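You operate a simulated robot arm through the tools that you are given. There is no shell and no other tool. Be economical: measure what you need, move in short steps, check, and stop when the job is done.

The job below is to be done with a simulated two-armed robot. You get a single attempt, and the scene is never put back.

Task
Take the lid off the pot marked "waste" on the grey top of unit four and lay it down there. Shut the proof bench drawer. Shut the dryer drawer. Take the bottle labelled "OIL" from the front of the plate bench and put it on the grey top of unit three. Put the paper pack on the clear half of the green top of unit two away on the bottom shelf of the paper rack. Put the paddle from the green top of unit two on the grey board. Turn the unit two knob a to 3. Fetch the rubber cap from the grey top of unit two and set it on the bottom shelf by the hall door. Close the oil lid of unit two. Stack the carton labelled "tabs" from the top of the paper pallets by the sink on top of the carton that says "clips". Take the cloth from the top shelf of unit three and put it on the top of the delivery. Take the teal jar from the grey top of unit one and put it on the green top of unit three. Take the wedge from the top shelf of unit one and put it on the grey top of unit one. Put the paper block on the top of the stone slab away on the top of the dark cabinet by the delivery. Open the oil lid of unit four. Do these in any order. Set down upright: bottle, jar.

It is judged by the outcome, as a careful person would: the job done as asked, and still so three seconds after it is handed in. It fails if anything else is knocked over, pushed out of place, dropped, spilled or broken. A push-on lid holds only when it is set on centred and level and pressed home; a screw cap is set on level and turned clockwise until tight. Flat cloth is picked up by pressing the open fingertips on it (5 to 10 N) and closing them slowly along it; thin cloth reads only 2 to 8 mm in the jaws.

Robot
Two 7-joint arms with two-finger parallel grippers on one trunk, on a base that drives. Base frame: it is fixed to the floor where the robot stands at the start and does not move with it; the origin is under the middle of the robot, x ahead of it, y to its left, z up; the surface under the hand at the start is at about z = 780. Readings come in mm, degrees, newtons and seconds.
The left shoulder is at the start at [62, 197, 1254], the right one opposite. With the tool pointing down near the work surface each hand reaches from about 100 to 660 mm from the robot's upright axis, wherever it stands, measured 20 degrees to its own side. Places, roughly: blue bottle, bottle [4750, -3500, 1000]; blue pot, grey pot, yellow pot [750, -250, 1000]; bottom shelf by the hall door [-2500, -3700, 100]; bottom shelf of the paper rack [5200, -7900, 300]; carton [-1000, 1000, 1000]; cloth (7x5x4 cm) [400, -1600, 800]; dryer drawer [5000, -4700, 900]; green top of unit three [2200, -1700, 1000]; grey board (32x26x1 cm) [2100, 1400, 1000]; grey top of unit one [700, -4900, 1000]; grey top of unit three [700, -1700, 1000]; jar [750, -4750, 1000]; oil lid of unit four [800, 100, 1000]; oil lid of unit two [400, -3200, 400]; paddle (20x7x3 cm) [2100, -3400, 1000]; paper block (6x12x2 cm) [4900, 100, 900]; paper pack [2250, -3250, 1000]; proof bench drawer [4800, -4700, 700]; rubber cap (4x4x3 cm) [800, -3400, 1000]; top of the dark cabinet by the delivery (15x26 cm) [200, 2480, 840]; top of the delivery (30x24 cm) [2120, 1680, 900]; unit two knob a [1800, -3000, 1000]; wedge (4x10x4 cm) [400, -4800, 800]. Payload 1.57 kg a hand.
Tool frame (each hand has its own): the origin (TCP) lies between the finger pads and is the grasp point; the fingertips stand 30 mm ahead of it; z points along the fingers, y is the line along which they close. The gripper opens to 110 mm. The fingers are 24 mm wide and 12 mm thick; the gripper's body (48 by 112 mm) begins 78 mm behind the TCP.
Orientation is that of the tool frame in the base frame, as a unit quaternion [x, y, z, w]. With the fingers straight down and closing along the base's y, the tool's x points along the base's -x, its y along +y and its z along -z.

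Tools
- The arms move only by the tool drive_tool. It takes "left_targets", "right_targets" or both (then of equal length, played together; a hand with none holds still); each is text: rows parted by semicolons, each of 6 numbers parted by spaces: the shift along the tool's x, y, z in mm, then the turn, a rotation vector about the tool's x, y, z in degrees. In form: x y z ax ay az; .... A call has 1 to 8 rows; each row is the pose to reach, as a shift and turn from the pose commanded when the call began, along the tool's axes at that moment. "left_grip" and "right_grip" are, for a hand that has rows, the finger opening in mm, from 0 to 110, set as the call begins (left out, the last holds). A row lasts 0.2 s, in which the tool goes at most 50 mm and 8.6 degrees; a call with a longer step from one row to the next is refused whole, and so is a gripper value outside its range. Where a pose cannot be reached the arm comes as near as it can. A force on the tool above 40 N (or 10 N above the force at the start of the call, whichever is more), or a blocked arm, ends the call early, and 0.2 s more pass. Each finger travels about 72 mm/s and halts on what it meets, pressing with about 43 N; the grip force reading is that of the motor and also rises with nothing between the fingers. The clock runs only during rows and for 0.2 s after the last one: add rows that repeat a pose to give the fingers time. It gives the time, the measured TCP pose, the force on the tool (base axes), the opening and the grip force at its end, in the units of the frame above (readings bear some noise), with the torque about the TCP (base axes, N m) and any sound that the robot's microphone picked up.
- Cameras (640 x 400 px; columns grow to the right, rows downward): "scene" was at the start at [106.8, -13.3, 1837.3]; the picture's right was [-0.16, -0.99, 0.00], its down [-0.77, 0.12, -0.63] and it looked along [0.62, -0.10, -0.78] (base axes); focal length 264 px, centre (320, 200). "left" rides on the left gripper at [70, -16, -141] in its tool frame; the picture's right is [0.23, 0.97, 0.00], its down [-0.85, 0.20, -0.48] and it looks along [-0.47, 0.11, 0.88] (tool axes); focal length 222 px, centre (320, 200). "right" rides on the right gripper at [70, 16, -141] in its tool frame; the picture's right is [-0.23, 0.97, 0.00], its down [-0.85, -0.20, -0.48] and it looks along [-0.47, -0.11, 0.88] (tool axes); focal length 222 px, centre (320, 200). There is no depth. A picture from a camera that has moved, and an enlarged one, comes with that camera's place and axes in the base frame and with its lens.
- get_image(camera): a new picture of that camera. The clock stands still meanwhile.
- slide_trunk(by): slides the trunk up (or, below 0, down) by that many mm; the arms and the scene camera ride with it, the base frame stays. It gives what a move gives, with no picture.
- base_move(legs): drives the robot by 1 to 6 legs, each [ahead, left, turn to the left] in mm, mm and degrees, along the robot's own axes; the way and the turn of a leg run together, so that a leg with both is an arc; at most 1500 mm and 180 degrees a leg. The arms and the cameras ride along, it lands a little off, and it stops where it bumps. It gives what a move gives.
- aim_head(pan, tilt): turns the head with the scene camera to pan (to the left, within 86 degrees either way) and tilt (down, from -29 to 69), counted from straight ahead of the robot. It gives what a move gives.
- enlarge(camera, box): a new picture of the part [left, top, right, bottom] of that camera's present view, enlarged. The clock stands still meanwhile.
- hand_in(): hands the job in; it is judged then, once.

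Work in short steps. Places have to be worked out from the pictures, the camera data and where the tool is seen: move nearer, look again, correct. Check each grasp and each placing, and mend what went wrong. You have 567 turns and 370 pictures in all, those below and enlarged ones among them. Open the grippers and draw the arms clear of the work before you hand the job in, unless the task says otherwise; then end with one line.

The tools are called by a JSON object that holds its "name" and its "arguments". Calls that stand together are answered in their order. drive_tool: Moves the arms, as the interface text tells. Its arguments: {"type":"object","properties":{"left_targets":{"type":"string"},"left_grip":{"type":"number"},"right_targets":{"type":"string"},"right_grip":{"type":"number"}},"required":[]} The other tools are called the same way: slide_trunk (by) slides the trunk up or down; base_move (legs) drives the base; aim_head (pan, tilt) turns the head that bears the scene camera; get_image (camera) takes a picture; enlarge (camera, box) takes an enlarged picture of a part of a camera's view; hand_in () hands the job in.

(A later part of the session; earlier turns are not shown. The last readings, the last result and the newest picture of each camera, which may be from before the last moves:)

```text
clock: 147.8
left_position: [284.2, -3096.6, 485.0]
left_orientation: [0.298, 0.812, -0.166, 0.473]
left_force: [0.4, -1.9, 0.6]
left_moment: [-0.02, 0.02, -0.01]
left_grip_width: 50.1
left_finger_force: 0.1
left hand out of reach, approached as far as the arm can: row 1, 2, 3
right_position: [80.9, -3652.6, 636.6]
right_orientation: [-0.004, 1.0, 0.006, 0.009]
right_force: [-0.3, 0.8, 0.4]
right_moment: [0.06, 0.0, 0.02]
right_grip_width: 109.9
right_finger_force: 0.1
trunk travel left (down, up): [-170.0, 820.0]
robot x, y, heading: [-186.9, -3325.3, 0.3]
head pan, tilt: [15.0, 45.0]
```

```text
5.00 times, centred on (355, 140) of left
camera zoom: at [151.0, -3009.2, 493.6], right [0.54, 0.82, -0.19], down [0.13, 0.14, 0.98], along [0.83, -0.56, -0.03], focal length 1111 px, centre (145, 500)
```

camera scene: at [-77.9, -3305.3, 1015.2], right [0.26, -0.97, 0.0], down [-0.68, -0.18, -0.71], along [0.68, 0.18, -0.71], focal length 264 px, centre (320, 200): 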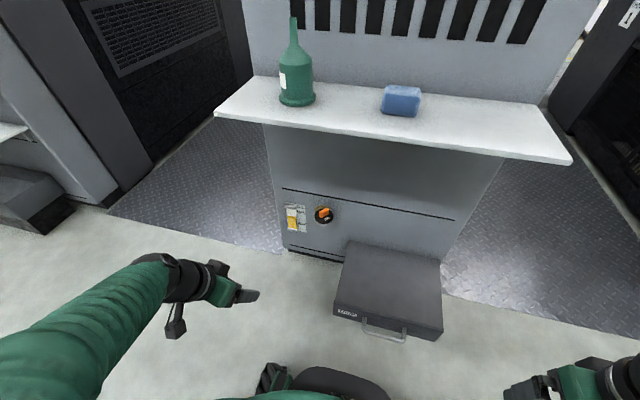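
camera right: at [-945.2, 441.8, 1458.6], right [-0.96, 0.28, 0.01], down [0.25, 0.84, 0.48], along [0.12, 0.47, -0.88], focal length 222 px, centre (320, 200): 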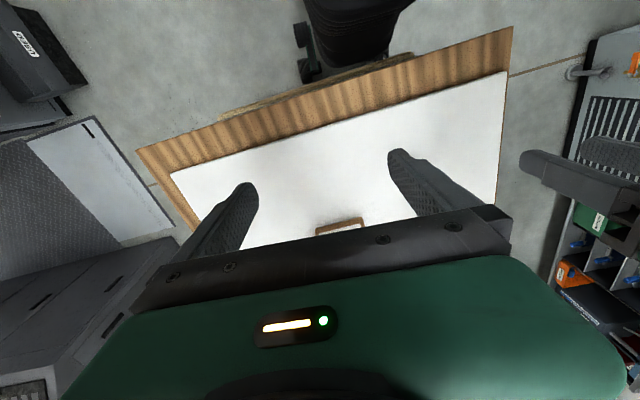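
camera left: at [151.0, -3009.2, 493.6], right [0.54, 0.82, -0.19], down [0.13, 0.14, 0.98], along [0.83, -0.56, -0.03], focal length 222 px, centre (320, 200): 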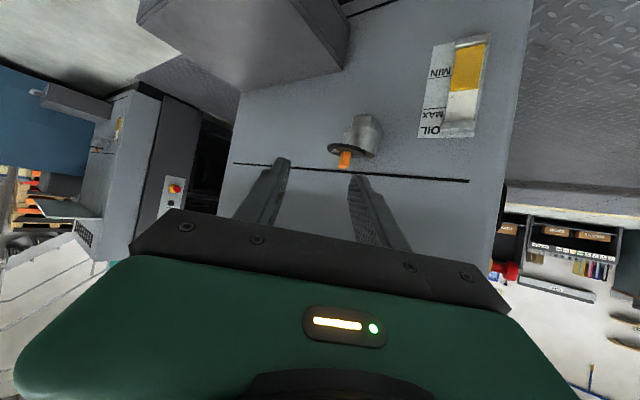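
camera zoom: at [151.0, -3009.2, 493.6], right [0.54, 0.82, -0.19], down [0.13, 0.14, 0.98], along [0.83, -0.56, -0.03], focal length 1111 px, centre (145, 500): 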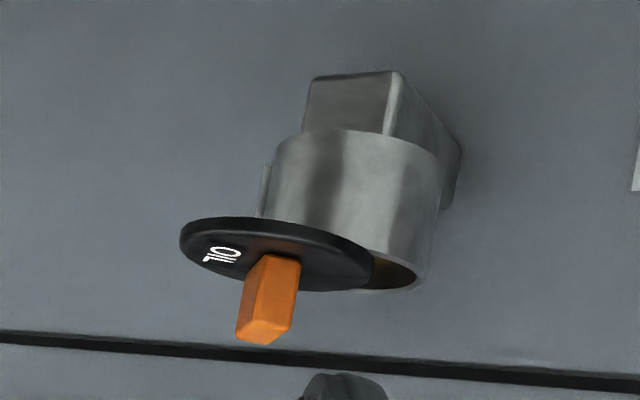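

The lid is a swivel cover lying flat, swung toward me about a pin at the right; its tab is at (448, -3179, z 401–426). I'll cage the tab loosely with open fingers and push it back over the cup.

{"name": "drive_tool", "arguments": {"left_targets": "-18 21 30 0 0 0; -37 43 60 0 0 0; -37 43 94 0 0 0; -37 43 94 0 0 0", "left_grip": 44}}

{"name": "get_image", "arguments": {"camera": "left"}}

{"name": "enlarge", "arguments": {"camera": "scene", "box": [260, 150, 380, 240]}}

```text
clock: 148.8
left_position: [388.1, -3129.0, 470.3]
left_orientation: [0.299, 0.812, -0.167, 0.472]
left_force: [0.4, -0.3, -0.6]
left_moment: [-0.03, -0.03, 0.03]
left_grip_width: 44.1
left_finger_force: 0.0
right_position: [81.1, -3652.5, 636.5]
right_orientation: [-0.004, 1.0, 0.006, 0.01]
right_force: [0.2, 0.9, 1.0]
right_moment: [0.02, 0.0, -0.02]
right_grip_width: 110.1
right_finger_force: 0.2
trunk travel left (down, up): [-170.0, 820.0]
robot x, y, heading: [-185.9, -3325.2, -0.1]
head pan, tilt: [15.0, 45.0]
```

```text
279 pictures are left
camera left: at [254.9, -3040.0, 479.5], right [0.54, 0.82, -0.19], down [0.13, 0.14, 0.98], along [0.83, -0.56, -0.03], focal length 222 px, centre (320, 200)
```

left: 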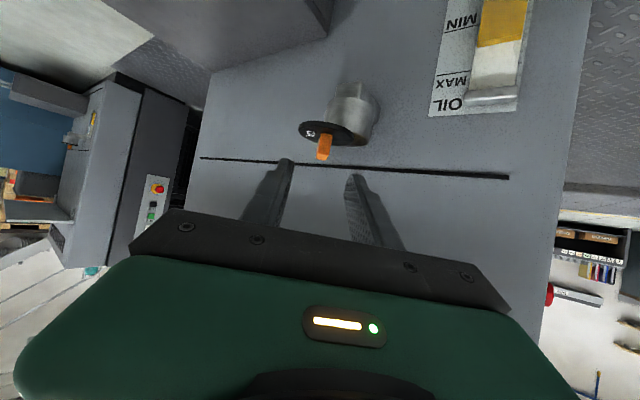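

```text
4.44 times, centred on (320, 195) of scene
camera zoom: at [-76.7, -3304.9, 1165.6], right [0.26, -0.97, 0.0], down [-0.68, -0.19, -0.71], along [0.68, 0.18, -0.71], focal length 1174 px, centre (320, 222)
```

zoom: 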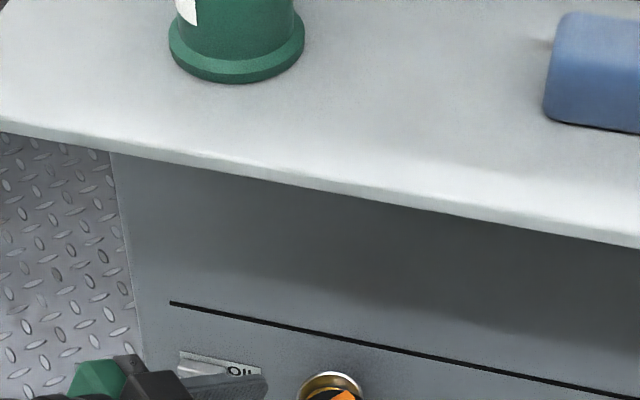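

Aligned. I advance 80 mm along the fingers.

{"name": "drive_tool", "arguments": {"left_targets": "0 0 30 0 0 0; 0 0 60 0 0 0; 0 0 80 0 0 0; 0 0 80 0 0 0"}}

{"name": "enlarge", "arguments": {"camera": "left", "box": [240, 60, 420, 220]}}

```text
clock: 149.8
left_position: [442.9, -3171.3, 432.0]
left_orientation: [0.299, 0.811, -0.168, 0.475]
left_force: [-2.4, 0.0, 8.2]
left_moment: [-0.24, 0.09, -0.05]
left_grip_width: 44.9
left_finger_force: 0.8
right_position: [81.1, -3652.1, 638.0]
right_orientation: [-0.004, 1.0, 0.007, 0.009]
right_force: [0.2, 0.0, -0.4]
right_moment: [0.0, -0.01, -0.01]
right_grip_width: 110.2
right_finger_force: 0.1
trunk travel left (down, up): [-170.0, 820.0]
robot x, y, heading: [-188.6, -3326.9, 0.6]
head pan, tilt: [15.0, 45.0]
```

```text
2.50 times, centred on (330, 140) of left
camera zoom: at [309.8, -3083.7, 440.5], right [0.54, 0.82, -0.19], down [0.13, 0.14, 0.98], along [0.83, -0.56, -0.03], focal length 555 px, centre (295, 350)
```

zoom: 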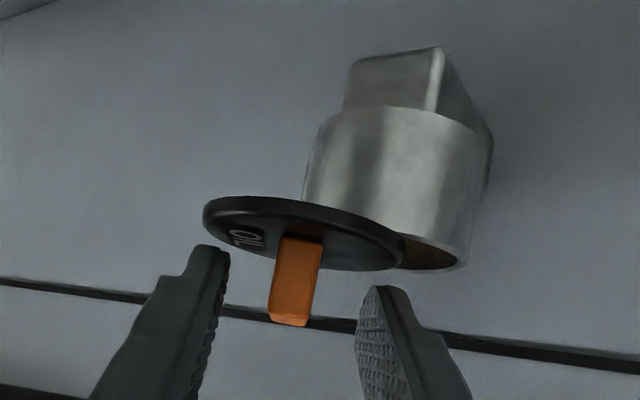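

The tips rest lightly on the lid with the tab caged. I lift 3 mm and sweep toward the cup in small steps.

{"name": "drive_tool", "arguments": {"left_targets": "-2.6 0 -1.5 0 0 0; -3.5 8 1 0 0 0; -4.5 16 3 0 0 0; -5.5 20 5 0 0 0; -6.5 24 7 0 0 0; -8 28 8 0 0 0; -8.6 30 9 0 0 0"}}

{"name": "enlarge", "arguments": {"camera": "left", "box": [240, 60, 420, 220]}}

```text
clock: 151.4
left_position: [470.2, -3156.7, 434.9]
left_orientation: [0.298, 0.812, -0.166, 0.473]
left_force: [0.0, -0.2, -0.4]
left_moment: [0.02, 0.01, 0.03]
left_grip_width: 43.9
left_finger_force: 0.1
right_position: [80.1, -3651.7, 636.2]
right_orientation: [-0.003, 1.0, 0.006, 0.009]
right_force: [-0.5, 0.7, -0.1]
right_moment: [0.01, -0.01, 0.01]
right_grip_width: 109.9
right_finger_force: 0.2
trunk travel left (down, up): [-170.0, 820.0]
robot x, y, heading: [-182.4, -3325.8, 0.2]
head pan, tilt: [15.0, 45.0]
```

```text
2.50 times, centred on (330, 140) of left
camera zoom: at [336.6, -3068.7, 443.8], right [0.54, 0.82, -0.19], down [0.13, 0.14, 0.98], along [0.83, -0.55, -0.03], focal length 555 px, centre (295, 350)
```

zoom: 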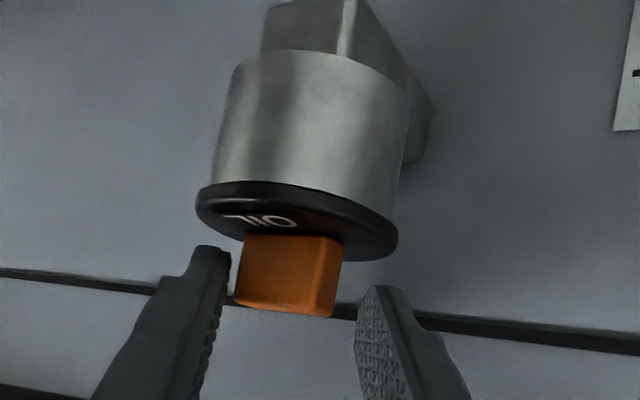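

The lid swung nearly home; about 3–4 mm remain. I push on until the force rises.

{"name": "drive_tool", "arguments": {"left_targets": "-1 2 1 0 0 0; -1.5 4 2 0 0 0; -2 6 2 0 0 0; -2 8 2 0 0 0; -2 10 2 0 0 0"}}

{"name": "enlarge", "arguments": {"camera": "left", "box": [240, 60, 420, 220]}}

```text
clock: 152.2
left_position: [470.1, -3155.9, 435.3]
left_orientation: [0.3, 0.812, -0.169, 0.471]
left_force: [-14.6, 1.6, 10.1]
left_moment: [0.0, -0.26, 0.19]
left_grip_width: 42.6
left_finger_force: 0.1
right_position: [79.8, -3651.8, 636.3]
right_orientation: [-0.004, 1.0, 0.007, 0.011]
right_force: [0.6, 0.2, -0.1]
right_moment: [-0.05, 0.0, 0.02]
right_grip_width: 110.3
right_finger_force: 0.1
trunk travel left (down, up): [-170.0, 820.0]
robot x, y, heading: [-186.9, -3323.6, 0.2]
head pan, tilt: [15.0, 45.0]
stopped in row 3 (left hand): the force on the tool passed its limit at 44 N (the readings are from after the stop); the commanded pose is now the measured one
```

```text
2.50 times, centred on (330, 140) of left
camera zoom: at [337.7, -3067.3, 444.2], right [0.54, 0.82, -0.19], down [0.13, 0.14, 0.98], along [0.83, -0.56, -0.03], focal length 555 px, centre (295, 350)
```

zoom: 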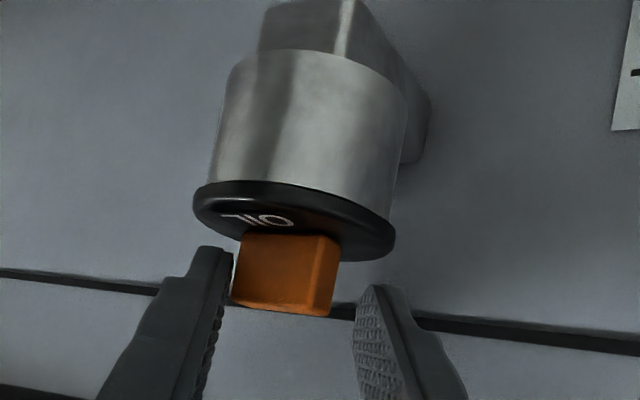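

The lid is at its stop and covers the cup. I open wider and back straight out.

{"name": "drive_tool", "arguments": {"left_targets": "0 -3 0 0 0 0; 0 -3 0 0 0 0; -5 -3 -25 0 0 0; -10 -3 -60 0 0 0; -10 -3 -100 0 0 0; -10 -3 -140 0 0 0; -10 -3 -180 0 0 0", "left_grip": 70}}

{"name": "enlarge", "arguments": {"camera": "left", "box": [280, 80, 440, 200]}}

{"name": "get_image", "arguments": {"camera": "scene"}}

```text
clock: 153.8
left_position: [352.8, -3061.2, 534.9]
left_orientation: [0.3, 0.812, -0.169, 0.471]
left_force: [0.4, 1.0, 0.4]
left_moment: [0.0, 0.01, 0.02]
left_grip_width: 70.0
left_finger_force: 0.1
right_position: [80.3, -3652.5, 636.5]
right_orientation: [-0.004, 1.0, 0.006, 0.009]
right_force: [-0.9, -0.4, 0.6]
right_moment: [0.01, 0.01, -0.03]
right_grip_width: 109.9
right_finger_force: 0.0
trunk travel left (down, up): [-170.0, 820.0]
robot x, y, heading: [-186.7, -3327.5, 0.2]
head pan, tilt: [15.0, 45.0]
```

```text
3.33 times, centred on (360, 140) of left
camera zoom: at [220.3, -2972.7, 543.7], right [0.54, 0.82, -0.19], down [0.13, 0.14, 0.98], along [0.83, -0.56, -0.03], focal length 740 px, centre (187, 400)
```

zoom: 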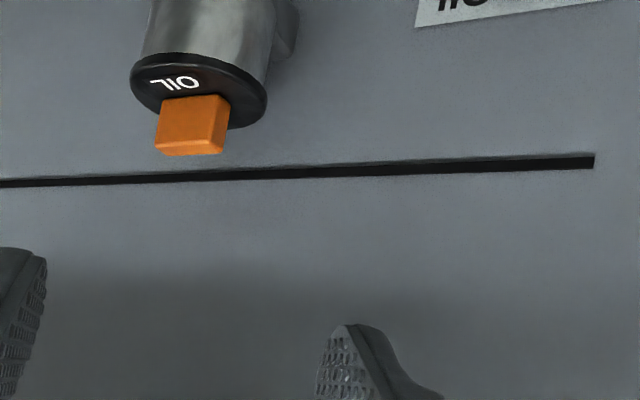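

```text
273 pictures are left
camera scene: at [-78.0, -3304.5, 1165.6], right [0.26, -0.97, 0.0], down [-0.68, -0.19, -0.71], along [0.68, 0.18, -0.71], focal length 264 px, centre (320, 200)
```

scene: 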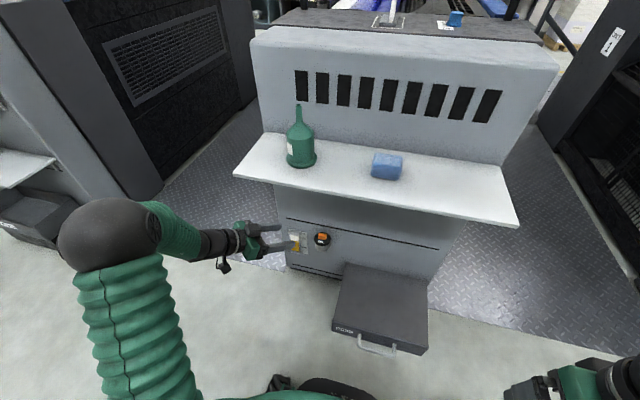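

Closed properly. I fold the left hand back to neutral in front of the shelf.

{"name": "drive_tool", "arguments": {"left_targets": "12 -10 -21 -2.5 6.8 -4.3; 24 -21 -42 -5 13.6 -8.6; 36 -31 -62 -7.4 20.4 -12.9; 48 -41 -83 -9.9 27.2 -17.2; 60 -52 -104 -12.4 34 -21.5; 72 -62 -125 -14.9 40.8 -25.7; 84 -72 -145 -17.4 47.6 -30; 96 -83 -166 -19.8 54.4 -34.3"}}

{"name": "slide_trunk", "arguments": {"by": 400}}

{"name": "slide_trunk", "arguments": {"by": 280}}

{"name": "get_image", "arguments": {"camera": "scene"}}

```text
clock: 155.6
left_position: [154.4, -3000.9, 529.6]
left_orientation: [0.019, 0.999, -0.006, 0.028]
left_force: [0.7, 0.1, -0.5]
left_moment: [0.01, 0.01, -0.04]
left_grip_width: 70.2
left_finger_force: 0.0
right_position: [80.3, -3651.6, 636.3]
right_orientation: [-0.004, 1.0, 0.007, 0.009]
right_force: [-0.2, -0.3, 0.2]
right_moment: [0.02, 0.0, -0.01]
right_grip_width: 109.8
right_finger_force: 0.1
trunk travel left (down, up): [-170.0, 820.0]
robot x, y, heading: [-185.6, -3323.4, 0.1]
head pan, tilt: [15.0, 45.0]
```

```text
clock: 159.4
left_position: [154.6, -3000.6, 930.5]
left_orientation: [0.019, 0.999, -0.007, 0.029]
left_force: [-0.5, -0.1, 1.5]
left_moment: [0.0, -0.01, 0.0]
left_grip_width: 69.9
left_finger_force: 0.0
right_position: [81.7, -3651.7, 1036.9]
right_orientation: [-0.004, 1.0, 0.007, 0.01]
right_force: [-0.6, -0.8, -1.0]
right_moment: [0.0, 0.01, 0.02]
right_grip_width: 109.8
right_finger_force: 0.1
trunk travel left (down, up): [-570.0, 420.0]
robot x, y, heading: [-185.4, -3326.7, -0.0]
head pan, tilt: [15.0, 45.0]
```

```text
clock: 162.3
left_position: [155.9, -3001.1, 1209.4]
left_orientation: [0.019, 0.999, -0.006, 0.029]
left_force: [1.0, -0.3, 1.0]
left_moment: [0.01, -0.01, 0.02]
left_grip_width: 70.0
left_finger_force: 0.0
right_position: [80.5, -3652.4, 1316.5]
right_orientation: [-0.004, 1.0, 0.007, 0.009]
right_force: [0.7, -0.8, -0.3]
right_moment: [-0.01, -0.01, -0.01]
right_grip_width: 109.9
right_finger_force: 0.0
trunk travel left (down, up): [-850.0, 140.0]
robot x, y, heading: [-183.4, -3328.7, 0.3]
head pan, tilt: [15.0, 45.0]
```

```text
272 pictures are left
camera scene: at [-77.3, -3304.9, 1845.6], right [0.26, -0.97, 0.0], down [-0.68, -0.19, -0.71], along [0.68, 0.19, -0.71], focal length 264 px, centre (320, 200)
```

scene: 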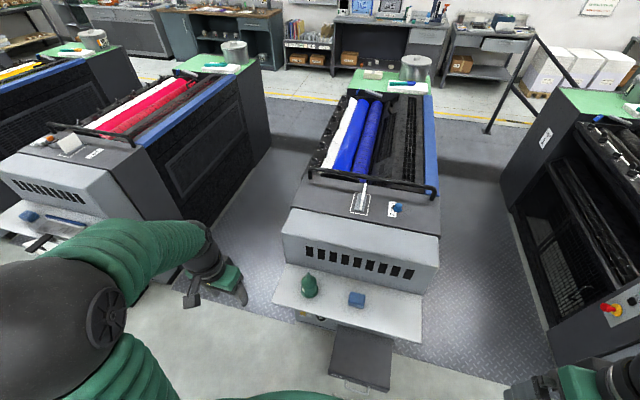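

Next the blue rubber cap at about (766, -3427). I drive ahead to x≈-5 (drip tray limits) and tilt the right hand 45° forward.

{"name": "base_move", "arguments": {"legs": [[175, 0, 0]]}}

{"name": "aim_head", "arguments": {"pan": -5, "tilt": 48}}

{"name": "drive_tool", "arguments": {"right_targets": "-40 0 0 0 -7.5 0; -80 20 0 0 -15 0; -120 40 0 0 -22.5 0; -160 60 0 0 -30 0; -200 80 20 0 -37.5 0; -240 100 40 0 -45 0; -240 100 40 0 -45 0", "right_grip": 80}}

{"name": "get_image", "arguments": {"camera": "scene"}}

{"name": "get_image", "arguments": {"camera": "right"}}

```text
clock: 163.8
left_position: [327.8, -3000.9, 1210.5]
left_orientation: [0.02, 0.999, -0.007, 0.031]
left_force: [0.0, -0.5, 0.7]
left_moment: [0.0, -0.05, -0.02]
left_grip_width: 70.1
left_finger_force: 0.1
right_position: [252.6, -3651.6, 1318.0]
right_orientation: [-0.003, 1.0, 0.006, 0.012]
right_force: [0.0, 0.4, 0.4]
right_moment: [-0.02, -0.04, 0.02]
right_grip_width: 110.5
right_finger_force: 0.2
trunk travel left (down, up): [-850.0, 140.0]
robot x, y, heading: [-7.1, -3325.0, 0.1]
head pan, tilt: [15.0, 45.0]
```

```text
clock: 164.6
left_position: [332.5, -3000.3, 1209.2]
left_orientation: [0.021, 0.999, -0.007, 0.029]
left_force: [0.3, 0.8, -0.2]
left_moment: [0.0, 0.0, 0.01]
left_grip_width: 69.9
left_finger_force: 0.1
right_position: [257.0, -3651.0, 1316.2]
right_orientation: [-0.003, 1.0, 0.007, 0.01]
right_force: [0.6, -0.4, 0.3]
right_moment: [-0.01, -0.02, -0.01]
right_grip_width: 110.0
right_finger_force: 0.0
trunk travel left (down, up): [-850.0, 140.0]
robot x, y, heading: [-7.6, -3324.7, 0.1]
head pan, tilt: [-5.0, 48.0]
```

```text
clock: 166.2
left_position: [331.3, -3000.9, 1209.8]
left_orientation: [0.019, 0.999, -0.007, 0.028]
left_force: [-1.5, 1.1, -0.3]
left_moment: [-0.01, -0.06, 0.0]
left_grip_width: 69.9
left_finger_force: 0.1
right_position: [491.9, -3550.7, 1285.2]
right_orientation: [-0.005, 0.923, 0.012, 0.384]
right_force: [0.3, 0.0, -0.1]
right_moment: [0.0, 0.01, -0.02]
right_grip_width: 80.0
right_finger_force: 0.1
right hand out of reach, approached as far as the arm can: row 6, 7
trunk travel left (down, up): [-850.0, 140.0]
robot x, y, heading: [-13.7, -3325.7, 0.1]
head pan, tilt: [-5.0, 48.0]
```

```text
271 pictures are left
camera scene: at [99.2, -3331.7, 1841.5], right [-0.09, -1.0, 0.0], down [-0.74, 0.06, -0.67], along [0.67, -0.06, -0.74], focal length 264 px, centre (320, 200)
```

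scene: 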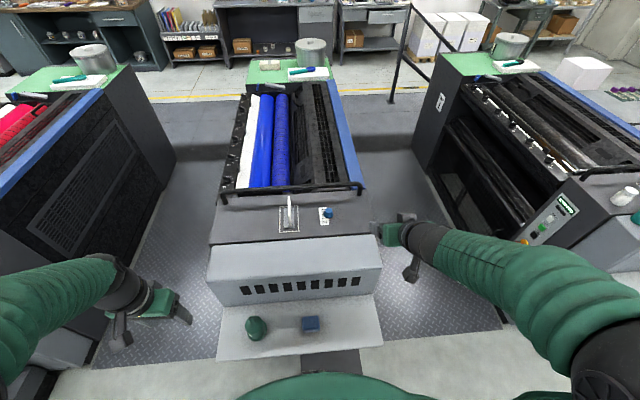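

```text
270 pictures are left
camera right: at [341.9, -3536.9, 1335.3], right [0.14, 0.97, 0.18], down [0.27, -0.21, 0.94], along [0.95, -0.09, -0.29], focal length 222 px, centre (320, 200)
```

right: 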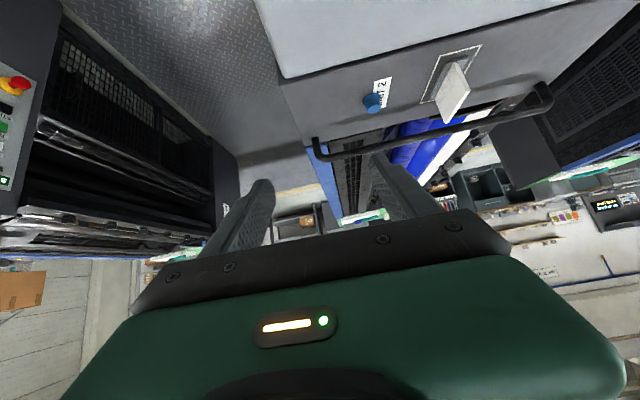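

{"name": "enlarge", "arguments": {"camera": "scene", "box": [280, 185, 380, 245]}}

{"name": "enlarge", "arguments": {"camera": "right", "box": [330, 60, 430, 130]}}

```text
6.40 times, centred on (330, 215) of scene
camera zoom: at [99.2, -3331.7, 1841.5], right [-0.09, -1.0, 0.0], down [-0.74, 0.06, -0.67], along [0.67, -0.06, -0.74], focal length 1691 px, centre (256, 104)
```

zoom: 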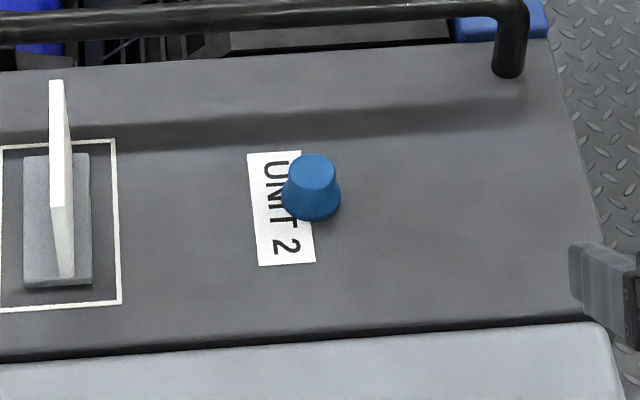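

```text
5.71 times, centred on (380, 95) of right
camera zoom: at [341.9, -3536.9, 1335.3], right [0.14, 0.97, 0.18], down [0.27, -0.21, 0.94], along [0.95, -0.09, -0.29], focal length 1269 px, centre (-23, 800)
```

zoom: 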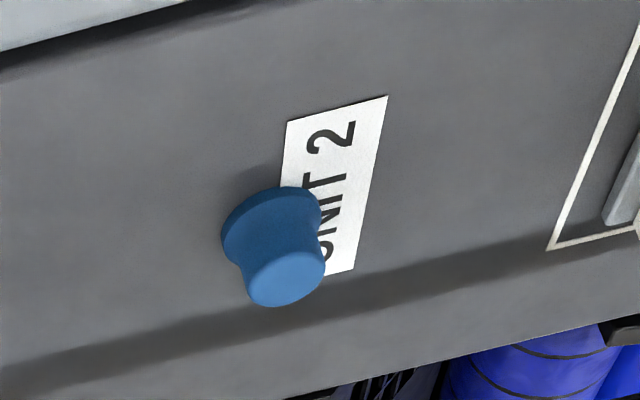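

The cap is at about (782, -3425, 1001). I bring the right hand to 80 mm short of it along the finger axis.

{"name": "drive_tool", "arguments": {"right_targets": "-1 18 44 0 0 0; -2 36 88 0 0 0; -3 54 132 0 0 0; -4 72 176 0 0 0; -5 90 220 0 0 0; -6 108 264 0 0 0; -8 126 307 0 0 0; -8 126 307 0 0 0", "right_grip": 75}}

{"name": "get_image", "arguments": {"camera": "right"}}

```text
clock: 167.2
left_position: [329.8, -3001.9, 1212.1]
left_orientation: [0.019, 0.999, -0.006, 0.03]
left_force: [-0.1, 0.0, 0.1]
left_moment: [0.03, 0.02, -0.01]
left_grip_width: 70.0
left_finger_force: 0.1
right_position: [643.9, -3476.3, 1287.8]
right_orientation: [0.053, 0.873, 0.083, 0.477]
right_force: [0.0, -0.7, -0.2]
right_moment: [0.01, -0.05, 0.01]
right_grip_width: 74.8
right_finger_force: 0.1
trunk travel left (down, up): [-850.0, 140.0]
robot x, y, heading: [-10.6, -3324.1, 0.1]
head pan, tilt: [-5.0, 48.0]
stopped in row 5 (right hand): the arm was blocked; the commanded pose is now the measured one
```

```text
267 pictures are left
camera right: at [488.4, -3460.7, 1308.9], right [0.14, 0.92, 0.38], down [0.05, -0.39, 0.92], along [0.99, -0.11, -0.1], focal length 222 px, centre (320, 200)
```

right: 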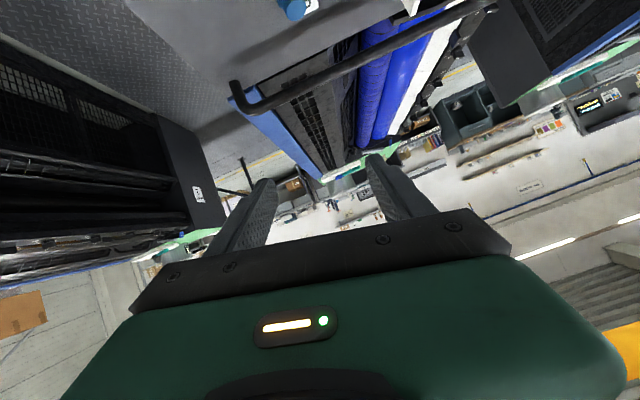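

The arm hit a joint limit with tilt this high up. I untilt and retreat, then will lower first and tilt after.

{"name": "drive_tool", "arguments": {"right_targets": "18 -8 -18 1.2 7.1 -0.8; 37 -16 -35 2.5 14.3 -1.6; 55 -24 -53 3.7 21.4 -2.4; 74 -32 -70 5 28.6 -3.2; 92 -39 -88 6.2 35.7 -4; 111 -47 -106 7.5 42.9 -4.8; 130 -55 -124 8.7 50 -5.6; 148 -63 -141 10 57.2 -6.4"}}

{"name": "get_image", "arguments": {"camera": "scene"}}

```text
clock: 169.0
left_position: [331.5, -3001.2, 1208.7]
left_orientation: [0.019, 0.999, -0.007, 0.028]
left_force: [0.4, -0.8, 0.2]
left_moment: [0.02, -0.01, -0.02]
left_grip_width: 70.1
left_finger_force: 0.0
right_position: [446.1, -3520.4, 1224.1]
right_orientation: [-0.006, 1.0, -0.006, -0.008]
right_force: [0.5, -0.2, -0.2]
right_moment: [0.01, -0.03, 0.0]
right_grip_width: 74.9
right_finger_force: 0.3
trunk travel left (down, up): [-850.0, 140.0]
robot x, y, heading: [-12.9, -3327.0, -0.0]
head pan, tilt: [-5.0, 48.0]
```

```text
266 pictures are left
camera scene: at [101.4, -3331.8, 1841.3], right [-0.09, -1.0, 0.0], down [-0.74, 0.06, -0.67], along [0.67, -0.06, -0.74], focal length 264 px, centre (320, 200)
```

scene: 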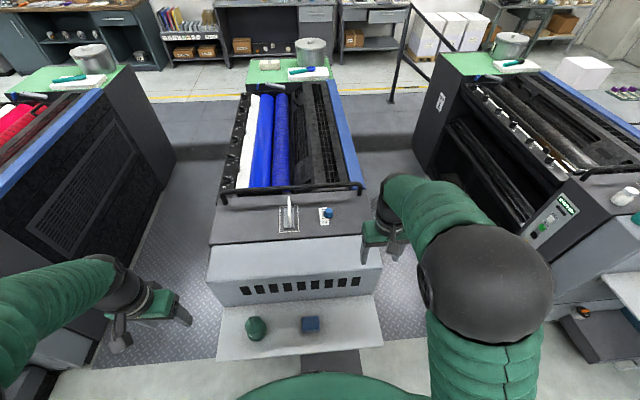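

Recovered. I go lower first, over the grey front, then tilt.

{"name": "drive_tool", "arguments": {"right_targets": "-28 18 26 0 0 0; -57 35 52 0 0 0; -86 52 78 0 0 0; -114 70 104 0 0 0; -114 70 104 0 -8 0; -114 70 104 0 -16 0; -114 70 104 0 -24 0; -114 70 104 0 -32 0"}}

{"name": "drive_tool", "arguments": {"right_targets": "-10 0 30 0 -4 0; -20 0 60 0 -8 0; -30 0 90 0 -12 0; -30 0 90 0 -12 0"}}

{"name": "get_image", "arguments": {"camera": "right"}}

```text
clock: 170.8
left_position: [330.6, -2999.9, 1209.2]
left_orientation: [0.02, 0.999, -0.007, 0.029]
left_force: [-0.1, -0.1, -0.1]
left_moment: [0.03, -0.01, 0.0]
left_grip_width: 69.7
left_finger_force: 0.0
right_position: [558.6, -3451.1, 1115.8]
right_orientation: [-0.007, 0.963, -0.004, 0.271]
right_force: [-0.1, -0.2, 0.0]
right_moment: [-0.02, -0.02, 0.03]
right_grip_width: 74.9
right_finger_force: 0.0
trunk travel left (down, up): [-850.0, 140.0]
robot x, y, heading: [-10.9, -3327.1, 0.0]
head pan, tilt: [-5.0, 48.0]
```

```text
clock: 171.8
left_position: [329.9, -3001.2, 1209.1]
left_orientation: [0.02, 0.999, -0.007, 0.03]
left_force: [0.6, -0.4, -0.7]
left_moment: [0.0, 0.02, 0.01]
left_grip_width: 69.9
left_finger_force: 0.1
right_position: [629.5, -3451.8, 1055.5]
right_orientation: [-0.008, 0.929, -0.003, 0.369]
right_force: [-0.8, 0.1, 0.1]
right_moment: [0.0, 0.0, 0.0]
right_grip_width: 74.9
right_finger_force: 0.0
trunk travel left (down, up): [-850.0, 140.0]
robot x, y, heading: [-8.6, -3324.3, 0.1]
head pan, tilt: [-5.0, 48.0]
```

```text
265 pictures are left
camera right: at [482.0, -3435.9, 1110.5], right [0.15, 0.98, 0.14], down [0.3, -0.19, 0.94], along [0.94, -0.1, -0.32], focal length 222 px, centre (320, 200)
```

right: 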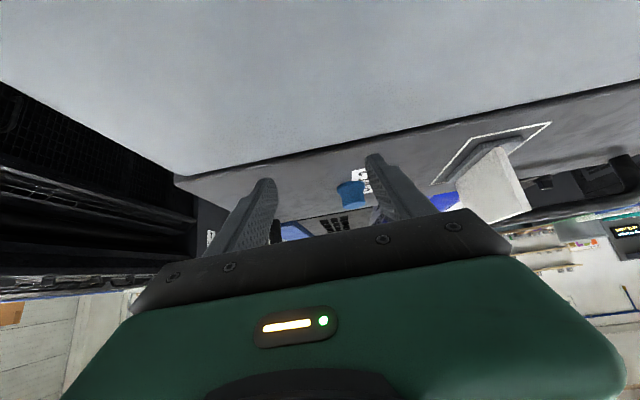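

Good: tilt 43° low works and the cap is ahead. I advance to it.

{"name": "drive_tool", "arguments": {"right_targets": "-20 10 20 0 0 0; -45 22 50 0 0 0; -62 27 85 0 0 0; -78 27 118 0 0 0; -78 27 118 0 0 0"}}

{"name": "enlarge", "arguments": {"camera": "right", "box": [240, 100, 440, 240]}}

```text
clock: 173.0
left_position: [321.3, -3001.3, 1212.0]
left_orientation: [0.02, 0.999, -0.007, 0.032]
left_force: [-0.6, 0.1, 0.4]
left_moment: [0.04, 0.0, 0.0]
left_grip_width: 69.8
left_finger_force: 0.1
right_position: [762.1, -3421.4, 1034.2]
right_orientation: [-0.007, 0.927, -0.001, 0.376]
right_force: [-27.0, -1.1, 31.4]
right_moment: [1.22, 0.42, 1.19]
right_grip_width: 73.8
right_finger_force: 0.0
trunk travel left (down, up): [-850.0, 140.0]
robot x, y, heading: [-11.9, -3322.8, 0.0]
head pan, tilt: [-5.0, 48.0]
stopped in row 5 (right hand): the force on the tool passed its limit at 87 N (the readings are from after the stop); the commanded pose is now the measured one
```

```text
2.86 times, centred on (340, 170) of right
camera zoom: at [613.8, -3406.6, 1087.1], right [0.15, 0.98, 0.15], down [0.28, -0.19, 0.94], along [0.95, -0.1, -0.3], focal length 635 px, centre (263, 286)
```

zoom: 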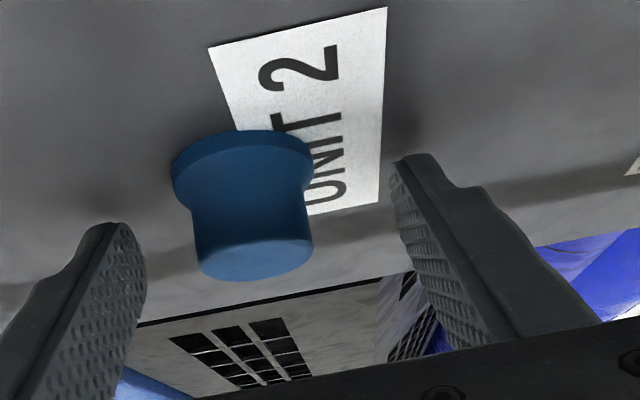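

The tips touched the surface (z≈1004); the cap sits between the fingers but a bit nearer. I pull back 10 mm and up 2 mm, then close.

{"name": "drive_tool", "arguments": {"right_targets": "3 -2 -4 0 0 0; 5.8 -3 -8.3 0 0 0; 5.8 -3 -8.3 0 0 0"}}

{"name": "drive_tool", "arguments": {"right_targets": "0 0 0 0 0 0; 0 0 0 0 0 0; 0 0 0 0 0 0; 0 0 0 0 0 0", "right_grip": 20}}

{"name": "drive_tool", "arguments": {"right_targets": "-7 0 -7 0 0 0; -14 0 -15 0 0 0; -21 0 -30 0 0 0; -21 0 -60 0 0 0; -21 0 -90 0 0 0"}}

{"name": "get_image", "arguments": {"camera": "right"}}

```text
clock: 173.8
left_position: [327.9, -3001.1, 1211.3]
left_orientation: [0.019, 0.999, -0.007, 0.029]
left_force: [-1.6, -1.0, -0.7]
left_moment: [0.0, -0.03, 0.0]
left_grip_width: 69.8
left_finger_force: 0.1
right_position: [763.1, -3423.4, 1034.8]
right_orientation: [-0.007, 0.926, 0.0, 0.377]
right_force: [14.6, 3.9, 32.0]
right_moment: [1.42, -0.81, -0.87]
right_grip_width: 77.8
right_finger_force: 2.0
trunk travel left (down, up): [-850.0, 140.0]
robot x, y, heading: [-9.2, -3328.5, -0.0]
head pan, tilt: [-5.0, 48.0]
```

```text
clock: 174.8
left_position: [324.2, -2999.0, 1210.9]
left_orientation: [0.019, 0.999, -0.009, 0.03]
left_force: [0.4, -0.5, 0.5]
left_moment: [-0.01, -0.03, 0.0]
left_grip_width: 69.9
left_finger_force: 0.1
right_position: [757.2, -3420.4, 1034.6]
right_orientation: [-0.009, 0.926, -0.001, 0.377]
right_force: [-2.1, 26.4, 31.0]
right_moment: [1.56, -0.34, 0.39]
right_grip_width: 44.0
right_finger_force: 12.9
trunk travel left (down, up): [-850.0, 140.0]
robot x, y, heading: [-14.7, -3327.4, -0.1]
head pan, tilt: [-5.0, 48.0]
```

```text
clock: 176.0
left_position: [328.9, -2998.5, 1209.6]
left_orientation: [0.02, 0.999, -0.009, 0.029]
left_force: [-0.3, 0.3, -0.1]
left_moment: [0.03, 0.03, -0.01]
left_grip_width: 70.1
left_finger_force: 0.0
right_position: [712.3, -3423.9, 1104.0]
right_orientation: [-0.009, 0.929, -0.003, 0.369]
right_force: [0.0, 1.0, 0.4]
right_moment: [-0.05, -0.02, -0.03]
right_grip_width: 32.8
right_finger_force: 41.3
trunk travel left (down, up): [-850.0, 140.0]
robot x, y, heading: [-11.0, -3326.6, 0.2]
head pan, tilt: [-5.0, 48.0]
```

```text
263 pictures are left
camera right: at [563.6, -3408.6, 1160.8], right [0.15, 0.98, 0.14], down [0.3, -0.18, 0.94], along [0.94, -0.1, -0.32], focal length 222 px, centre (320, 200)
```

right: 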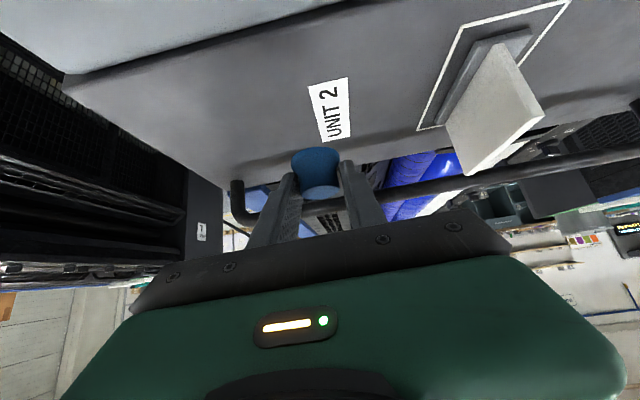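

The cap is held (33 mm). I draw the right hand back toward the robot.

{"name": "drive_tool", "arguments": {"right_targets": "22 -10 -31 0 0 0; 44 -20 -62 0 0 0; 66 -30 -94 0 0 0; 88 -40 -125 0 0 0; 110 -50 -156 0 0 0; 132 -60 -188 0 0 0; 155 -70 -219 0 0 0; 177 -80 -250 0 0 0"}}

{"name": "base_move", "arguments": {"legs": [[-500, 0, 0], [0, 0, 180]]}}

{"name": "aim_head", "arguments": {"pan": 0, "tilt": 25}}

{"name": "get_image", "arguments": {"camera": "scene"}}

```text
clock: 177.8
left_position: [330.9, -3001.2, 1208.7]
left_orientation: [0.02, 0.999, -0.007, 0.029]
left_force: [0.4, -0.6, -0.6]
left_moment: [0.02, 0.0, 0.02]
left_grip_width: 70.0
left_finger_force: 0.0
right_position: [462.5, -3503.3, 1163.6]
right_orientation: [-0.008, 0.929, -0.003, 0.369]
right_force: [-0.1, 0.3, 0.0]
right_moment: [0.03, 0.0, 0.0]
right_grip_width: 32.2
right_finger_force: 40.4
right hand out of reach, approached as far as the arm can: row 7, 8
trunk travel left (down, up): [-850.0, 140.0]
robot x, y, heading: [-9.5, -3324.2, -0.2]
head pan, tilt: [-5.0, 48.0]
```

```text
clock: 188.2
left_position: [-823.6, -3676.8, 1209.1]
left_orientation: [0.999, 0.021, -0.029, -0.006]
left_force: [-0.1, -0.7, 0.1]
left_moment: [-0.02, 0.0, 0.02]
left_grip_width: 70.0
left_finger_force: 0.0
right_position: [-995.4, -3188.3, 1165.3]
right_orientation: [0.928, 0.044, -0.369, 0.012]
right_force: [-1.3, 0.1, -0.7]
right_moment: [-0.01, 0.04, 0.04]
right_grip_width: 29.3
right_finger_force: 38.7
trunk travel left (down, up): [-850.0, 140.0]
robot x, y, heading: [-511.4, -3326.7, -175.2]
head pan, tilt: [-5.0, 48.0]
```

```text
clock: 189.1
left_position: [-822.4, -3677.6, 1209.9]
left_orientation: [0.999, 0.02, -0.029, -0.005]
left_force: [-0.3, 0.3, 0.3]
left_moment: [-0.03, -0.02, 0.02]
left_grip_width: 70.1
left_finger_force: 0.0
right_position: [-995.1, -3188.0, 1164.9]
right_orientation: [0.928, 0.044, -0.369, 0.011]
right_force: [-0.6, 0.3, 0.1]
right_moment: [-0.03, -0.01, 0.01]
right_grip_width: 29.0
right_finger_force: 39.3
trunk travel left (down, up): [-850.0, 140.0]
robot x, y, heading: [-509.9, -3327.2, -175.2]
head pan, tilt: [0.0, 25.0]
```

```text
262 pictures are left
camera scene: at [-635.6, -3340.3, 1876.1], right [-0.08, 1.0, 0.0], down [0.42, 0.04, -0.91], along [-0.9, -0.07, -0.42], focal length 264 px, centre (320, 200)
```

scene: 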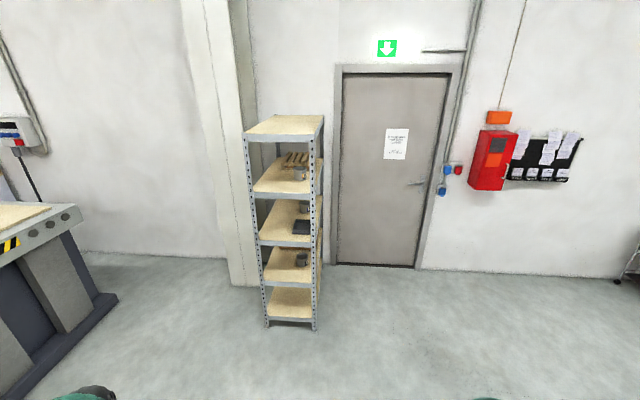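

The rack by the hall door stands ahead; bottom shelf at z≈100, around (-2300, -3720). The grip width shrank, so I check the cap.

{"name": "get_image", "arguments": {"camera": "right"}}

{"name": "enlarge", "arguments": {"camera": "scene", "box": [230, 220, 350, 340]}}

```text
261 pictures are left
camera right: at [-846.9, -3190.9, 1220.3], right [-0.07, -0.99, 0.15], down [-0.31, 0.16, 0.94], along [-0.95, 0.02, -0.32], focal length 222 px, centre (320, 200)
```

right: 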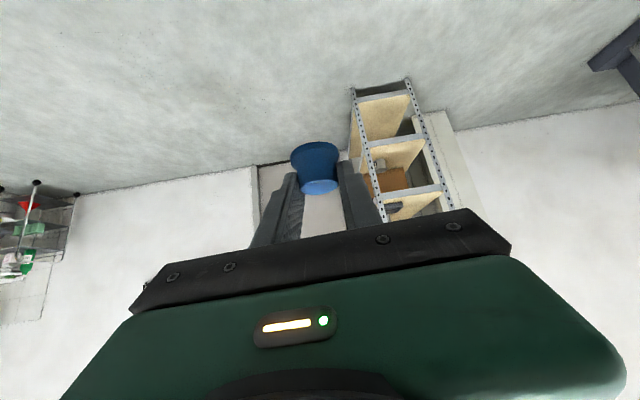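

```text
3.33 times, centred on (290, 280) of scene
camera zoom: at [-635.6, -3340.3, 1876.1], right [-0.08, 1.0, 0.0], down [0.42, 0.04, -0.91], along [-0.9, -0.07, -0.42], focal length 880 px, centre (420, -67)
```

zoom: 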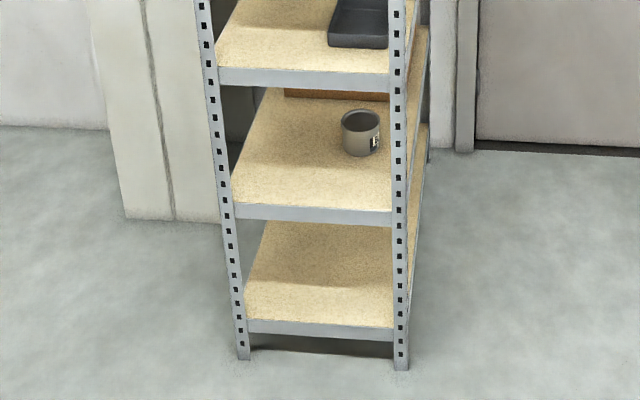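

The cap slid to its narrower end but is held. I drive gently to in front of the rack and lower the trunk.

{"name": "base_move", "arguments": {"legs": [[0, 0, -4.8], [0, 520, 0], [980, 0, 0]]}}

{"name": "slide_trunk", "arguments": {"by": -400}}

{"name": "slide_trunk", "arguments": {"by": -400}}

{"name": "get_image", "arguments": {"camera": "scene"}}

{"name": "get_image", "arguments": {"camera": "right"}}

```text
clock: 197.4
left_position: [-1845.1, -4179.2, 1209.3]
left_orientation: [0.999, -0.017, -0.03, -0.006]
left_force: [-0.4, 0.4, -0.2]
left_moment: [0.0, 0.05, 0.01]
left_grip_width: 70.3
left_finger_force: 0.2
right_position: [-1981.3, -3677.8, 1165.0]
right_orientation: [0.929, 0.01, -0.37, -0.001]
right_force: [0.1, -0.6, -0.2]
right_moment: [0.01, -0.04, 0.02]
right_grip_width: 28.0
right_finger_force: 38.5
trunk travel left (down, up): [-850.0, 140.0]
robot x, y, heading: [-1507.6, -3853.7, -179.8]
head pan, tilt: [0.0, 25.0]
```

```text
clock: 201.2
left_position: [-1845.0, -4178.6, 810.0]
left_orientation: [0.999, -0.017, -0.03, -0.007]
left_force: [-0.2, -0.4, -1.3]
left_moment: [0.02, 0.0, -0.01]
left_grip_width: 69.8
left_finger_force: 0.1
right_position: [-1981.2, -3678.9, 765.9]
right_orientation: [0.929, 0.01, -0.37, -0.001]
right_force: [-0.1, 0.5, -0.3]
right_moment: [-0.02, -0.01, 0.03]
right_grip_width: 27.6
right_finger_force: 38.8
trunk travel left (down, up): [-450.0, 540.0]
robot x, y, heading: [-1509.9, -3849.4, -179.6]
head pan, tilt: [0.0, 25.0]
```

```text
clock: 205.1
left_position: [-1845.4, -4179.3, 410.2]
left_orientation: [0.999, -0.016, -0.03, -0.005]
left_force: [-0.3, 0.1, -0.1]
left_moment: [-0.01, -0.06, -0.01]
left_grip_width: 69.9
left_finger_force: 0.0
right_position: [-1979.5, -3677.5, 364.9]
right_orientation: [0.929, 0.01, -0.37, -0.001]
right_force: [-0.4, 0.5, -1.1]
right_moment: [0.03, 0.01, 0.03]
right_grip_width: 27.8
right_finger_force: 38.3
trunk travel left (down, up): [-50.0, 940.0]
robot x, y, heading: [-1506.2, -3854.1, -179.7]
head pan, tilt: [0.0, 25.0]
```

```text
259 pictures are left
camera scene: at [-1632.9, -3855.7, 1076.2], right [-0.01, 1.0, 0.0], down [0.42, 0.0, -0.91], along [-0.91, -0.01, -0.42], focal length 264 px, centre (320, 200)
```

scene: 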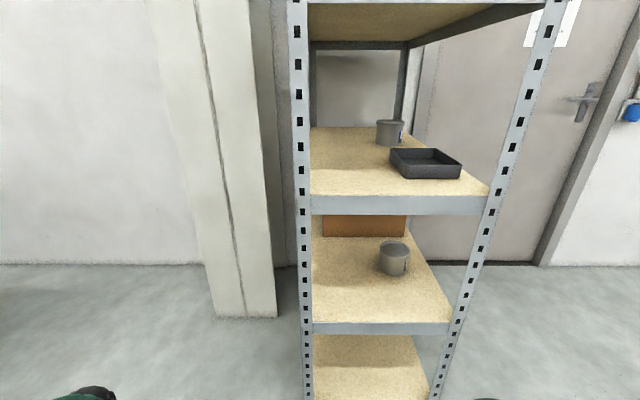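

```text
258 pictures are left
camera right: at [-1832.6, -3691.0, 420.4], right [-0.15, -0.98, 0.15], down [-0.3, 0.18, 0.94], along [-0.94, 0.1, -0.32], focal length 222 px, centre (320, 200)
```

right: 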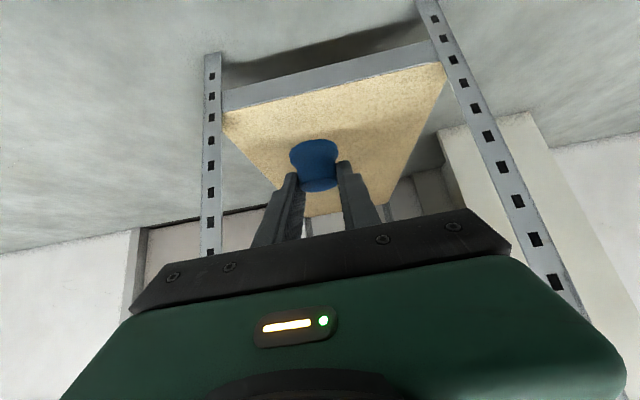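

Good view. I lower the hand to about z 165 in front of the shelf first.

{"name": "slide_trunk", "arguments": {"by": -50}}

{"name": "drive_tool", "arguments": {"right_targets": "24 0 25 0 0 0; 48 0 50 0 0 0; 72 0 76 0 0 0; 92 0 97 0 0 0; 92 0 97 0 0 0"}}

{"name": "get_image", "arguments": {"camera": "right"}}

{"name": "aim_head", "arguments": {"pan": -15, "tilt": 50}}

{"name": "get_image", "arguments": {"camera": "scene"}}

```text
clock: 206.0
left_position: [-1844.4, -4178.4, 359.9]
left_orientation: [0.999, -0.017, -0.029, -0.007]
left_force: [1.2, -0.3, -0.2]
left_moment: [-0.01, 0.0, -0.01]
left_grip_width: 69.9
left_finger_force: 0.0
right_position: [-1980.5, -3677.3, 316.1]
right_orientation: [0.929, 0.01, -0.37, -0.001]
right_force: [-1.0, -0.9, -0.3]
right_moment: [-0.05, 0.02, 0.0]
right_grip_width: 27.9
right_finger_force: 37.8
trunk travel left (down, up): [0.0, 990.0]
robot x, y, heading: [-1509.9, -3854.7, -179.7]
head pan, tilt: [0.0, 25.0]
```

```text
clock: 207.2
left_position: [-1844.4, -4179.0, 359.5]
left_orientation: [0.999, -0.016, -0.03, -0.007]
left_force: [0.6, 0.1, -0.3]
left_moment: [0.01, 0.02, 0.02]
left_grip_width: 70.2
left_finger_force: 0.1
right_position: [-1981.7, -3676.7, 181.2]
right_orientation: [0.929, 0.01, -0.371, -0.002]
right_force: [-0.5, -0.3, -0.5]
right_moment: [0.01, 0.01, -0.01]
right_grip_width: 27.8
right_finger_force: 38.2
trunk travel left (down, up): [0.0, 990.0]
robot x, y, heading: [-1506.9, -3852.3, -179.5]
head pan, tilt: [0.0, 25.0]
```

```text
257 pictures are left
camera right: at [-1833.8, -3690.6, 235.9], right [-0.15, -0.98, 0.15], down [-0.3, 0.19, 0.94], along [-0.94, 0.1, -0.32], focal length 222 px, centre (320, 200)
```

right: 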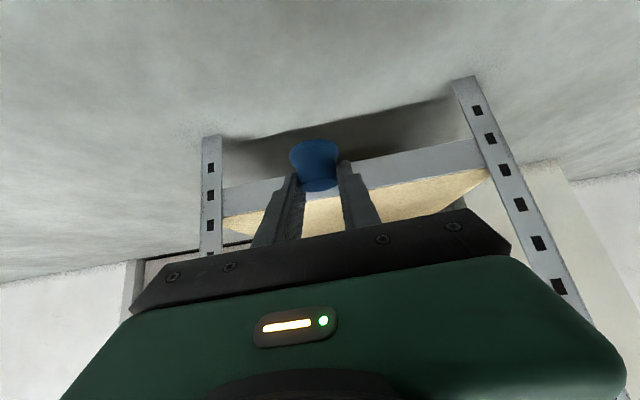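

```text
clock: 208.1
left_position: [-1844.4, -4179.0, 360.1]
left_orientation: [0.999, -0.016, -0.03, -0.007]
left_force: [0.9, -0.1, -0.1]
left_moment: [0.02, -0.02, 0.0]
left_grip_width: 69.6
left_finger_force: 0.0
right_position: [-1981.8, -3676.9, 182.6]
right_orientation: [0.929, 0.01, -0.369, -0.002]
right_force: [0.4, -0.3, -0.6]
right_moment: [0.04, -0.01, 0.0]
right_grip_width: 27.7
right_finger_force: 38.3
trunk travel left (down, up): [0.0, 990.0]
robot x, y, heading: [-1508.2, -3857.1, -179.3]
head pan, tilt: [-15.0, 50.0]
```

```text
256 pictures are left
camera scene: at [-1615.5, -3835.7, 988.7], right [0.25, 0.97, 0.0], down [0.74, -0.19, -0.64], along [-0.62, 0.16, -0.77], focal length 264 px, centre (320, 200)
```

scene: 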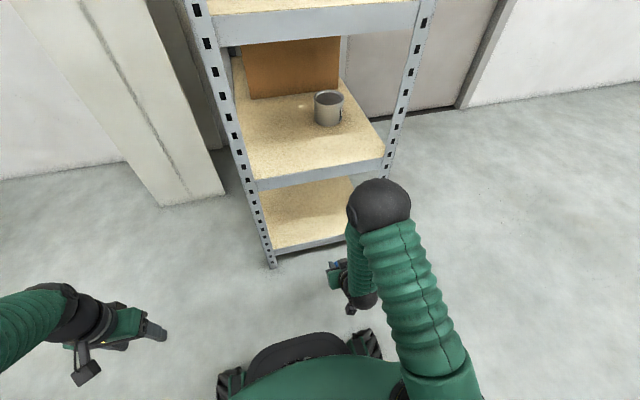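

The shelf surface is nearer z≈150 with its edge at x≈-2100. I raise the hand to z≈215 and then reach in.

{"name": "drive_tool", "arguments": {"right_targets": "-23 5 -24 0 0 0; -55 10 7 0 0 0; -85 15 34 0 0 0; -115 20 62 0 0 0; -145 20 90 0 0 0; -170 20 115 0 0 0; -170 20 115 0 0 0"}}

{"name": "get_image", "arguments": {"camera": "right"}}

{"name": "get_image", "arguments": {"camera": "scene"}}

```text
clock: 209.7
left_position: [-1844.3, -4179.2, 359.2]
left_orientation: [0.999, -0.017, -0.029, -0.006]
left_force: [0.4, 0.9, 0.1]
left_moment: [0.02, -0.02, 0.01]
left_grip_width: 70.0
left_finger_force: 0.1
right_position: [-2182.8, -3697.3, 212.9]
right_orientation: [0.93, 0.011, -0.369, -0.001]
right_force: [0.2, 0.8, -0.6]
right_moment: [0.02, 0.01, 0.0]
right_grip_width: 27.5
right_finger_force: 37.7
trunk travel left (down, up): [0.0, 990.0]
robot x, y, heading: [-1507.1, -3853.0, -179.5]
head pan, tilt: [-15.0, 50.0]
```

```text
255 pictures are left
camera right: at [-2035.4, -3712.1, 268.7], right [-0.15, -0.98, 0.15], down [-0.3, 0.18, 0.94], along [-0.94, 0.1, -0.32], focal length 222 px, centre (320, 200)
```

right: 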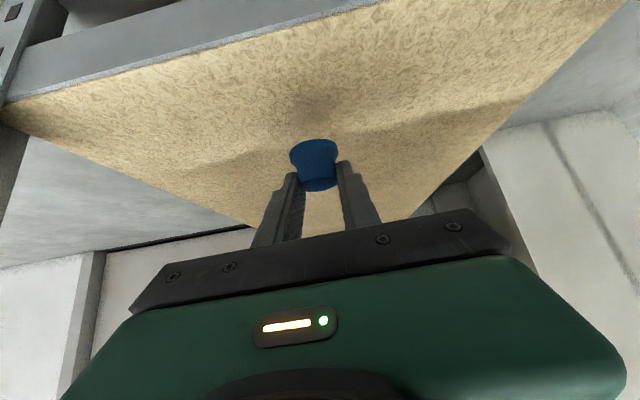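

```text
254 pictures are left
camera scene: at [-1615.9, -3835.7, 988.6], right [0.25, 0.97, 0.0], down [0.74, -0.19, -0.64], along [-0.62, 0.16, -0.77], focal length 264 px, centre (320, 200)
```

scene: 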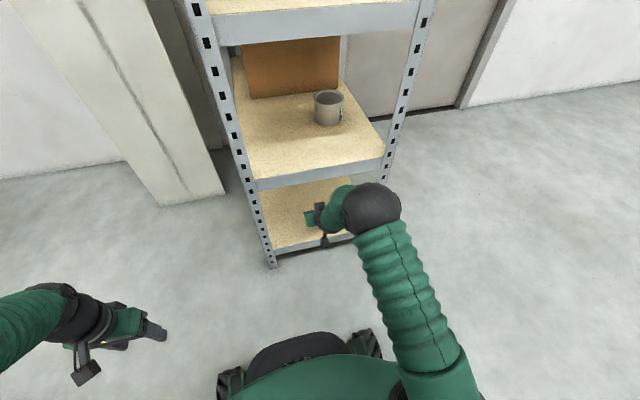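

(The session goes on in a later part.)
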